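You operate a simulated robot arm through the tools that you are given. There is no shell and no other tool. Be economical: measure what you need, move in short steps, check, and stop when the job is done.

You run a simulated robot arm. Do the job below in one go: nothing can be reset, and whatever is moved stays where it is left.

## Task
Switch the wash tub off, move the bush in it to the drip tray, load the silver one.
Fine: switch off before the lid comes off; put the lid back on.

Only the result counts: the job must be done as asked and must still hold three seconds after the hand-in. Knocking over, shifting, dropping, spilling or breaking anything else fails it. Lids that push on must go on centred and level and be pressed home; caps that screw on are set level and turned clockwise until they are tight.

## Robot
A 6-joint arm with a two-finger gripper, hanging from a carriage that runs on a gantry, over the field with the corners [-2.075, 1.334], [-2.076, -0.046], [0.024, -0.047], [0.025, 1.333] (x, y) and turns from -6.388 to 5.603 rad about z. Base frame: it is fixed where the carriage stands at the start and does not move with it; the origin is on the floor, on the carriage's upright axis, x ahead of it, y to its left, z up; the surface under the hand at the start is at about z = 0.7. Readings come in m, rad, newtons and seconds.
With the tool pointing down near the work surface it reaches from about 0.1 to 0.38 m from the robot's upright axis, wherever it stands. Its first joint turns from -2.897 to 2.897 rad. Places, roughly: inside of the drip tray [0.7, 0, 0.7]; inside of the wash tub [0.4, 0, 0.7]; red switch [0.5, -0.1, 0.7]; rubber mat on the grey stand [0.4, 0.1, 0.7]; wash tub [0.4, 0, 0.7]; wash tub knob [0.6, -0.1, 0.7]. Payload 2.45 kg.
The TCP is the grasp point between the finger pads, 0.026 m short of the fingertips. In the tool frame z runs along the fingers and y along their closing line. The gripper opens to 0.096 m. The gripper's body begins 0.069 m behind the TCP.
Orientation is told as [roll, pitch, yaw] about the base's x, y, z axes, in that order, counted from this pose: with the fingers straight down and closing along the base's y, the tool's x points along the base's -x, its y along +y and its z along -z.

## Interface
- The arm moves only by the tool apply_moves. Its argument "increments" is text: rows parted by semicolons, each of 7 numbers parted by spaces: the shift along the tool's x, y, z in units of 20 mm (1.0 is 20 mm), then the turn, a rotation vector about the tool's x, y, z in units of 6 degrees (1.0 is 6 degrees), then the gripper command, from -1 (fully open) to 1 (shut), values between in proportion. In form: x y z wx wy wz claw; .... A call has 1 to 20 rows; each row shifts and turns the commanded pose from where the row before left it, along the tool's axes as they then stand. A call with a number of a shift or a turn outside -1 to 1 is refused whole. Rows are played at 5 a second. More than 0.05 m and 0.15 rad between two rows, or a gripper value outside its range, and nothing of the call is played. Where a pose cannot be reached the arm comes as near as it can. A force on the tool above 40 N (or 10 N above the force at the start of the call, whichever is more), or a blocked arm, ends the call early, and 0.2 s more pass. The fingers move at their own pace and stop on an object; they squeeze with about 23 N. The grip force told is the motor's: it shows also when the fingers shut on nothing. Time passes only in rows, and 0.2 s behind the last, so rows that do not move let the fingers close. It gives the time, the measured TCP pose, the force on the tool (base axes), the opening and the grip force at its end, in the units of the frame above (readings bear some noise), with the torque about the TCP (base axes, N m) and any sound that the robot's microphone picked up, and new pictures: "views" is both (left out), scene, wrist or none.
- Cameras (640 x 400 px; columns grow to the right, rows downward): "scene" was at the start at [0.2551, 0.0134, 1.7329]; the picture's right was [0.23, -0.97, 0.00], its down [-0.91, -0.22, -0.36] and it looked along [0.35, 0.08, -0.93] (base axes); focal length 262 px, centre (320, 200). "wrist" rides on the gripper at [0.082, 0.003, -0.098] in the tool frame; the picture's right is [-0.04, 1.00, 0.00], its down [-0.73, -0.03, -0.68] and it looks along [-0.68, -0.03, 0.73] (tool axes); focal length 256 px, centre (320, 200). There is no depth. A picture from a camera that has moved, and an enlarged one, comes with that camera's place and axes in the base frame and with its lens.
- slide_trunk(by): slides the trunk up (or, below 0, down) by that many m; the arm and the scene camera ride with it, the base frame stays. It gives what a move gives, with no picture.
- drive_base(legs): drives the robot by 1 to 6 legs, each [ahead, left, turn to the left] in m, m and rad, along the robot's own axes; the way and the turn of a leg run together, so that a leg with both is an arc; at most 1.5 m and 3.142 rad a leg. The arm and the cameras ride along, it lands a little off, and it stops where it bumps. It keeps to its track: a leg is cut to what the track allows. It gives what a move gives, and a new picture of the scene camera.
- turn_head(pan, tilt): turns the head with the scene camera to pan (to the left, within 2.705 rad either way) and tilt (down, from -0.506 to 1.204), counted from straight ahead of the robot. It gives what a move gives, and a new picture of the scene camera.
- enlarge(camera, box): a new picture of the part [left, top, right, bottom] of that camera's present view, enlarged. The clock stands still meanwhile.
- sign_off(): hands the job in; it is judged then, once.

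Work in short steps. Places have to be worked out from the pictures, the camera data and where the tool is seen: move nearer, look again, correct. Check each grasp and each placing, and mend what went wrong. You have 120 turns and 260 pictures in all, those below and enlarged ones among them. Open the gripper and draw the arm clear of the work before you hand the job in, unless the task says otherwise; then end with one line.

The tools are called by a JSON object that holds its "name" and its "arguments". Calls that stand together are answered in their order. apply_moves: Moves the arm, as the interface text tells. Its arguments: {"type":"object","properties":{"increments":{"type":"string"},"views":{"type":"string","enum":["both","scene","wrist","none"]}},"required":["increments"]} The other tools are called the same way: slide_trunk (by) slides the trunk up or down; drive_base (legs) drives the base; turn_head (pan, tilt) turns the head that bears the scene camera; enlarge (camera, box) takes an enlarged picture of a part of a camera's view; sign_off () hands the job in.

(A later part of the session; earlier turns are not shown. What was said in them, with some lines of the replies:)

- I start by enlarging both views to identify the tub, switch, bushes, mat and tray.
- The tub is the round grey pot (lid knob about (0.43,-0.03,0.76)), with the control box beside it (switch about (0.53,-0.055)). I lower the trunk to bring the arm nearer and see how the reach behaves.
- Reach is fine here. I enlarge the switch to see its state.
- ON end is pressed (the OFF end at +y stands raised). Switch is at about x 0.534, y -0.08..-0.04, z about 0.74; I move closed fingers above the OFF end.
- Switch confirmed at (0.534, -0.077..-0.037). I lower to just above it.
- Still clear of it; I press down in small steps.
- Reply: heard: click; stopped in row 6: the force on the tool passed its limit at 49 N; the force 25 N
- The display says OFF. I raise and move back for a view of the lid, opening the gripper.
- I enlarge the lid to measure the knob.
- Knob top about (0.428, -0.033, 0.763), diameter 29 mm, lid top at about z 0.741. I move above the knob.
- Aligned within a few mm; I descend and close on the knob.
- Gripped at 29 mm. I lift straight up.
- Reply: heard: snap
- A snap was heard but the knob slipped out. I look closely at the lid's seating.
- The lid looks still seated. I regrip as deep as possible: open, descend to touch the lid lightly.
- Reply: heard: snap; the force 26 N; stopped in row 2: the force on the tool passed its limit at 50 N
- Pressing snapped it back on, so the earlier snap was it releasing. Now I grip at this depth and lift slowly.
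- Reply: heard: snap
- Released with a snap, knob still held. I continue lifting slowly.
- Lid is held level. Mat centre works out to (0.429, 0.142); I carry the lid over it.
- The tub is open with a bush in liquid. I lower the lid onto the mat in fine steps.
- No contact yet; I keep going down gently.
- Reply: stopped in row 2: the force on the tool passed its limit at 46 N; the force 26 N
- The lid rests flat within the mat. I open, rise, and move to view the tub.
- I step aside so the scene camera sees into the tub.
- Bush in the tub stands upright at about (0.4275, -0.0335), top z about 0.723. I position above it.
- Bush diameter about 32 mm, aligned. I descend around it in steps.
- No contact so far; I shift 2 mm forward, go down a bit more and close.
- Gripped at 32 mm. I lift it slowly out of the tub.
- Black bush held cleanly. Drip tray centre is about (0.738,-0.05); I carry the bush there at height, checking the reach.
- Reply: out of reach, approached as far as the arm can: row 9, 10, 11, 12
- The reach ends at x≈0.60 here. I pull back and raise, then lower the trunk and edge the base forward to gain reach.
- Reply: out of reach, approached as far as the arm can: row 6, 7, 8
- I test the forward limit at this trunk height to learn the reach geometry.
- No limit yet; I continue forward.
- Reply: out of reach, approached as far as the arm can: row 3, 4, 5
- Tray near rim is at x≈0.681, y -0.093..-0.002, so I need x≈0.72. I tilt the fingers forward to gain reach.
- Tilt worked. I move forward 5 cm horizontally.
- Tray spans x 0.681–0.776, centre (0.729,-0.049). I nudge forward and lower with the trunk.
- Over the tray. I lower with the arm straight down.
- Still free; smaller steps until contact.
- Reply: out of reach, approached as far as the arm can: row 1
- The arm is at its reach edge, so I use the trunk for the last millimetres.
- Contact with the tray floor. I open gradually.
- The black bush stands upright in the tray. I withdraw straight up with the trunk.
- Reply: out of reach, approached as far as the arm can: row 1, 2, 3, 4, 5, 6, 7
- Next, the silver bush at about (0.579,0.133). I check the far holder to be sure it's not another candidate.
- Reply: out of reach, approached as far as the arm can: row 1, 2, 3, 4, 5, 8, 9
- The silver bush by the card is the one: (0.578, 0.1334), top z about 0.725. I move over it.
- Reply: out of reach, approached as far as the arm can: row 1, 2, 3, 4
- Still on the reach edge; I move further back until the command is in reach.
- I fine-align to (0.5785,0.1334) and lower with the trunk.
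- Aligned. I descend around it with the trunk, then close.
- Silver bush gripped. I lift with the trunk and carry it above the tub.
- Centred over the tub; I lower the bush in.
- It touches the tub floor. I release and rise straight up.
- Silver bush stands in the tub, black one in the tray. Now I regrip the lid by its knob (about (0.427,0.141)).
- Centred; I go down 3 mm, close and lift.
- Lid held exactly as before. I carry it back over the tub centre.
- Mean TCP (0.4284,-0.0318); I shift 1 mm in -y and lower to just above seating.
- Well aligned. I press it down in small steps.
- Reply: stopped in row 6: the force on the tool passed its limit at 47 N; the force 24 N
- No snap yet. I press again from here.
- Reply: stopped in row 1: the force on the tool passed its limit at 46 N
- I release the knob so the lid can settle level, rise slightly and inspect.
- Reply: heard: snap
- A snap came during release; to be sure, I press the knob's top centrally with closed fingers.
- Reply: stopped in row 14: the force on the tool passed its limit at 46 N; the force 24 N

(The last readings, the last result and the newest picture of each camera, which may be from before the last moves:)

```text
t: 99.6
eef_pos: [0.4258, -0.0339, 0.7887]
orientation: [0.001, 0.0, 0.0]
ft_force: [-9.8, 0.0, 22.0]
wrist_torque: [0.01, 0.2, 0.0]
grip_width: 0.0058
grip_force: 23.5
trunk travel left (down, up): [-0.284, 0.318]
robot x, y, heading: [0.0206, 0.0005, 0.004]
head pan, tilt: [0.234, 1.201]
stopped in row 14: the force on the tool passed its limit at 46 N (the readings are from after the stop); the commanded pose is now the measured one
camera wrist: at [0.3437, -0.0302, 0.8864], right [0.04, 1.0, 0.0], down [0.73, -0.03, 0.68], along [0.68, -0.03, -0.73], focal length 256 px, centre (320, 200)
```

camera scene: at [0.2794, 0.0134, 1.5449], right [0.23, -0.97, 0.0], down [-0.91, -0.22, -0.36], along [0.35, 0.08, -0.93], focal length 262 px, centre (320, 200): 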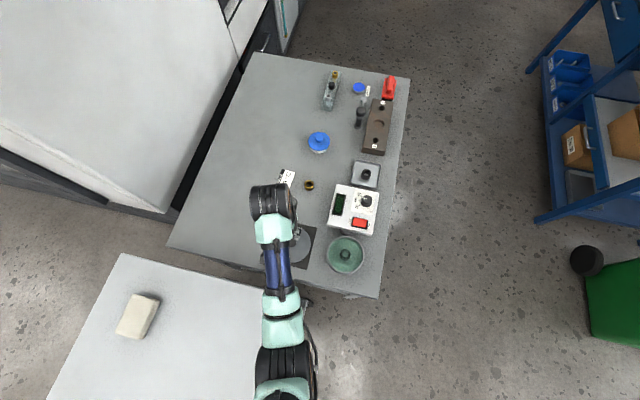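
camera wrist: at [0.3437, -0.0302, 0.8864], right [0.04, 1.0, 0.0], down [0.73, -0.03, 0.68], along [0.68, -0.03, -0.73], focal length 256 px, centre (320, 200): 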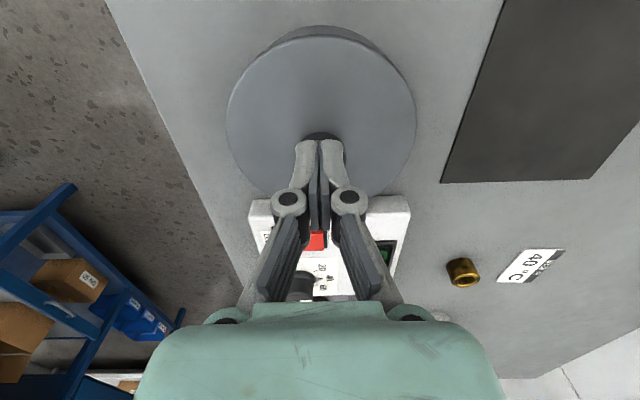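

No further snap, height matches the seated lid. I cross-check by pressing open fingertips on the lid face beside the knob, as before (seated reading was 0.7675).

{"name": "apply_moves", "arguments": {"increments": "0 0 -0.5 0 0 0 1; 0 0 -0.5 0 0 0 0; -0.1 0.03 0 0 0 0 0; 0 0 0 0 0 0 0; 0 0 0.7 0 0 0 0; 0 0 0.7 0 0 0 0; 0 0 0.3 0 0 0 0; 0 0 0.2 0 0 0 0; 0 0 0.1 0 0 0 0; 0 0 0.1 0 0 0 0; 0 0 0.1 0 0 0 0; 0 0 0.1 0 0 0 0; 0 0 0.1 0 0 0 0; 0 0 0.1 0 0 0 0", "views": "none"}}

```text
t: 102.0
eef_pos: [0.4313, -0.0321, 0.7692]
orientation: [-0.001, -0.008, 0.002]
ft_force: [-11.5, 0.3, 44.5]
wrist_torque: [0.36, 0.7, -0.29]
grip_width: 0.031
grip_force: 22.7
trunk travel left (down, up): [-0.284, 0.318]
robot x, y, heading: [0.0244, 0.0039, -0.001]
head pan, tilt: [0.234, 1.201]
stopped in row 11: the force on the tool passed its limit at 51 N (the readings are from after the stop); the commanded pose is now the measured one
```

The finger width reads odd (0.031); I look before going on.

{"name": "apply_moves", "arguments": {"increments": "0 0 -0.05 0 0 0 0", "views": "wrist"}}

{"name": "enlarge", "arguments": {"camera": "wrist", "box": [220, 80, 420, 240]}}

```text
t: 102.4
eef_pos: [0.4305, -0.0327, 0.7668]
orientation: [0.0, -0.002, 0.0]
ft_force: [1.9, 0.0, 4.7]
wrist_torque: [0.0, -0.02, -0.02]
grip_width: 0.0486
grip_force: 0.0
trunk travel left (down, up): [-0.284, 0.318]
robot x, y, heading: [0.0268, 0.0005, 0.002]
head pan, tilt: [0.234, 1.201]
camera wrist: at [0.3475, -0.0292, 0.8639], right [0.04, 1.0, 0.0], down [0.73, -0.03, 0.68], along [0.68, -0.03, -0.73], focal length 256 px, centre (320, 200)
```

wrist: 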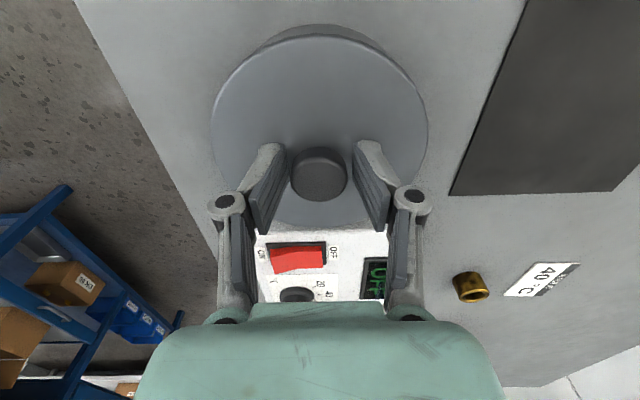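

```text
2.50 times, centred on (320, 160) of wrist
camera zoom: at [0.3475, -0.0292, 0.8639], right [0.04, 1.0, 0.0], down [0.73, -0.03, 0.68], along [0.68, -0.03, -0.73], focal length 640 px, centre (320, 300)
```

zoom: 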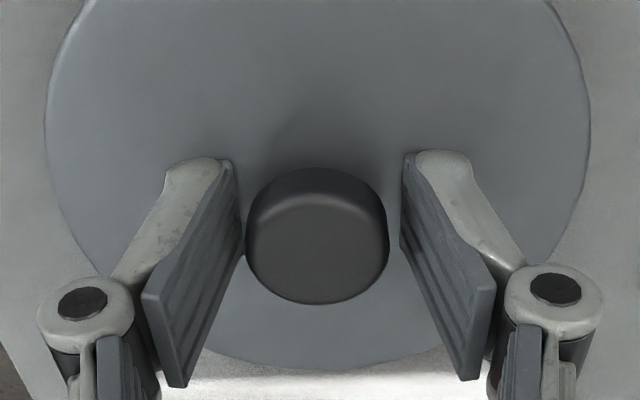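

The lid face is at the original seated height, and 50 N presses gave no further snap, so it is home. I withdraw up and clear and take a final look.

{"name": "apply_moves", "arguments": {"increments": "0 0 -0.5 0 0 0 0; 0 0 -1 0 0 0 0; 0 0 -1 0 0 0 0; 0 0 -1 0 0 0 -0.5; 0 0 -1 0 0 0 -1; 0 0 -1 0 0 0 -1; 0.5 1 -1 0 0 0 -1; 0.5 1 -1 0 0 0 -1; 0.5 1 0 0 0 0 -1; 0.5 1 0 0 0 0 -1; 0 1 0 0 0 0 -1; 0 1 0 0 0 0 -1; 0 1 0 0 0 0 -1; 0 1 0 0 0 0 -1; 0 1 0 0 0 0 -1; 0 0 0 0 0 0 -1", "views": "both"}}

{"name": "enlarge", "arguments": {"camera": "scene", "box": [280, 140, 400, 290]}}

{"name": "enlarge", "arguments": {"camera": "wrist", "box": [0, 20, 260, 240]}}

```text
t: 105.8
eef_pos: [0.4043, 0.1463, 0.8627]
orientation: [0.001, -0.002, 0.0]
ft_force: [-0.3, 0.2, 0.0]
wrist_torque: [0.0, -0.04, -0.06]
grip_width: 0.096
grip_force: 0.0
out of reach, approached as far as the arm can: row 6, 7, 8, 10
trunk travel left (down, up): [-0.284, 0.318]
robot x, y, heading: [0.0214, -0.0046, 0.002]
head pan, tilt: [0.234, 1.201]
camera scene: at [0.2786, 0.0135, 1.5449], right [0.23, -0.97, 0.0], down [-0.91, -0.22, -0.36], along [0.35, 0.08, -0.93], focal length 262 px, centre (320, 200)
camera wrist: at [0.3229, 0.1504, 0.9609], right [0.04, 1.0, 0.0], down [0.73, -0.03, 0.68], along [0.68, -0.03, -0.73], focal length 256 px, centre (320, 200)
```

scene: 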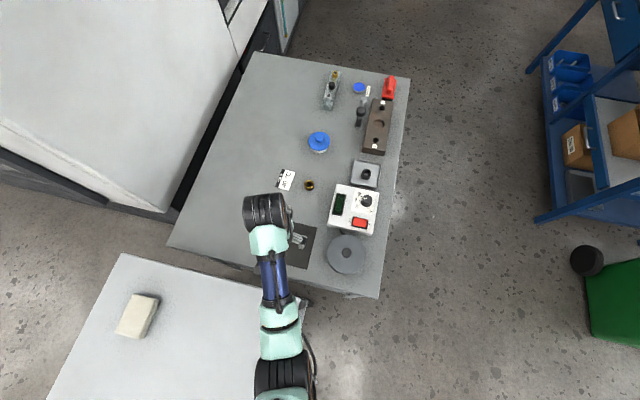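
wrist: 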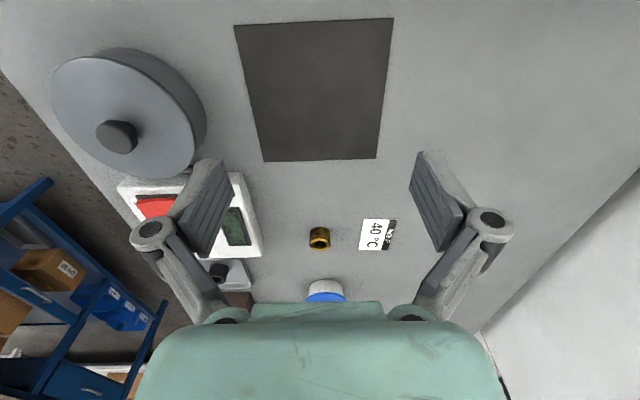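

```text
2.67 times, centred on (340, 215) of scene
camera zoom: at [0.2786, 0.0135, 1.5449], right [0.23, -0.97, 0.0], down [-0.91, -0.22, -0.36], along [0.35, 0.08, -0.93], focal length 698 px, centre (267, 160)
```

zoom: 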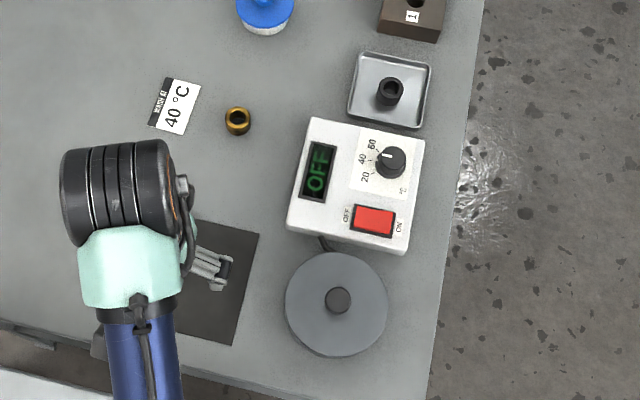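

```text
1.82 times, centred on (130, 130) of wrist
camera zoom: at [0.3229, 0.1504, 0.9609], right [0.04, 1.0, 0.0], down [0.73, -0.03, 0.68], along [0.68, -0.03, -0.73], focal length 465 px, centre (666, 327)
```

zoom: 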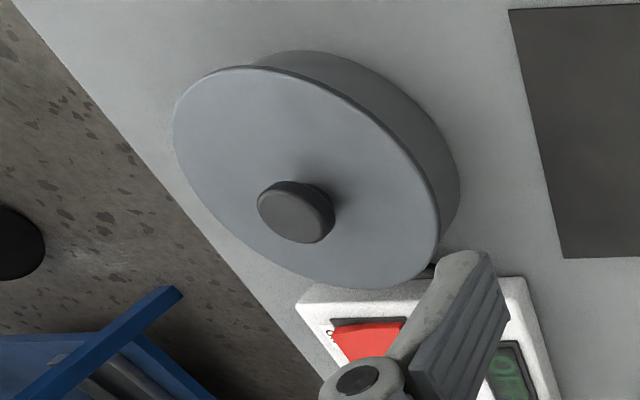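

As a last check of level, I view the lid from the same pose as before it was removed and compare.

{"name": "apply_moves", "arguments": {"increments": "1 -1 0 0 0 0 0; 0.6 -1 0 0 0 0 0; 0 -1 0 0 0 0 0; 0 -1 0 0 0 0 0; 0 -1 0 0 0 0 0; 0 -1 0 0 0 0 0; 0 -1 0 0 0 0 0; 0 -1 0 0 0 0 0; 0 -1 0 0 0 0 0; 0 0 -0.9 0 0 0 0; 0 0 0 0 0 0 0", "views": "none"}}

{"name": "enlarge", "arguments": {"camera": "wrist", "box": [240, 50, 400, 200]}}

```text
t: 108.2
eef_pos: [0.3794, -0.0317, 0.857]
orientation: [0.001, -0.008, 0.002]
ft_force: [-0.5, -0.2, 0.0]
wrist_torque: [0.0, 0.0, 0.0]
grip_width: 0.0481
grip_force: 0.1
out of reach, approached as far as the arm can: row 2, 10
trunk travel left (down, up): [-0.284, 0.318]
robot x, y, heading: [0.0213, -0.001, -0.001]
head pan, tilt: [0.234, 1.201]
```

```text
2.67 times, centred on (320, 125) of wrist
camera zoom: at [0.2971, -0.0285, 0.9546], right [0.04, 1.0, 0.0], down [0.73, -0.03, 0.68], along [0.68, -0.03, -0.73], focal length 683 px, centre (320, 400)
```

zoom: 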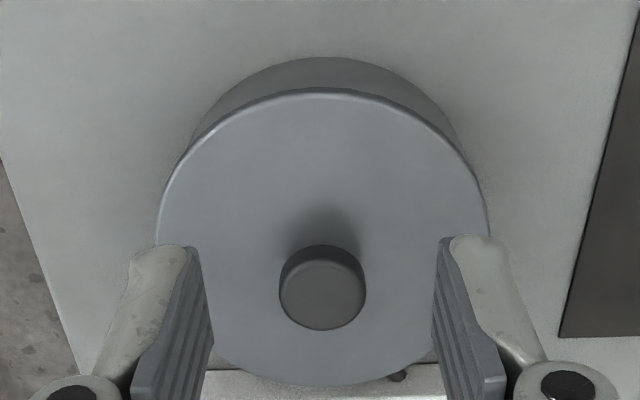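

Rim positions match a level, seated lid (rows 90/385 against 89/383 predicted). I draw the arm clear upward with the gripper open.

{"name": "slide_trunk", "arguments": {"by": 0.2}}

{"name": "apply_moves", "arguments": {"increments": "0 1 0 0 0 0 -1; 0 1 0 0 0 0 -1; 0 1 0 0 0 0 -1; 0 1 0 0 0 0 -1; 0 0 0 0 0 0 -1", "views": "scene"}}

```text
t: 110.4
eef_pos: [0.3794, -0.0317, 1.0576]
orientation: [0.001, -0.005, 0.0]
ft_force: [-0.1, 0.0, 1.1]
wrist_torque: [-0.01, 0.02, 0.02]
grip_width: 0.0478
grip_force: 0.0
trunk travel left (down, up): [-0.484, 0.118]
robot x, y, heading: [0.0225, -0.0024, -0.002]
head pan, tilt: [0.234, 1.201]
```

```text
t: 111.6
eef_pos: [0.3783, 0.0486, 1.058]
orientation: [-0.001, -0.005, 0.0]
ft_force: [-0.3, 0.0, 0.8]
wrist_torque: [0.0, 0.01, -0.03]
grip_width: 0.0959
grip_force: 0.2
trunk travel left (down, up): [-0.484, 0.118]
robot x, y, heading: [0.0253, 0.0002, -0.0]
head pan, tilt: [0.234, 1.201]
camera scene: at [0.2786, 0.0135, 1.7449], right [0.23, -0.97, 0.0], down [-0.91, -0.22, -0.36], along [0.35, 0.08, -0.93], focal length 262 px, centre (320, 200)
```

scene: 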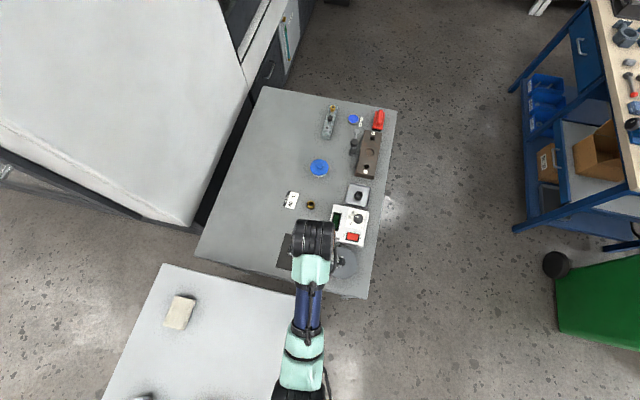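

Everything is in place and the arm is clear, so I hand the job in.

{"name": "sign_off", "arguments": {}}

```text
The job is handed in.
```

The tub was switched off before the lid came off; the black bush is in the drip tray, the silver bush is in the tub, and the lid is back on, level and pressed home.
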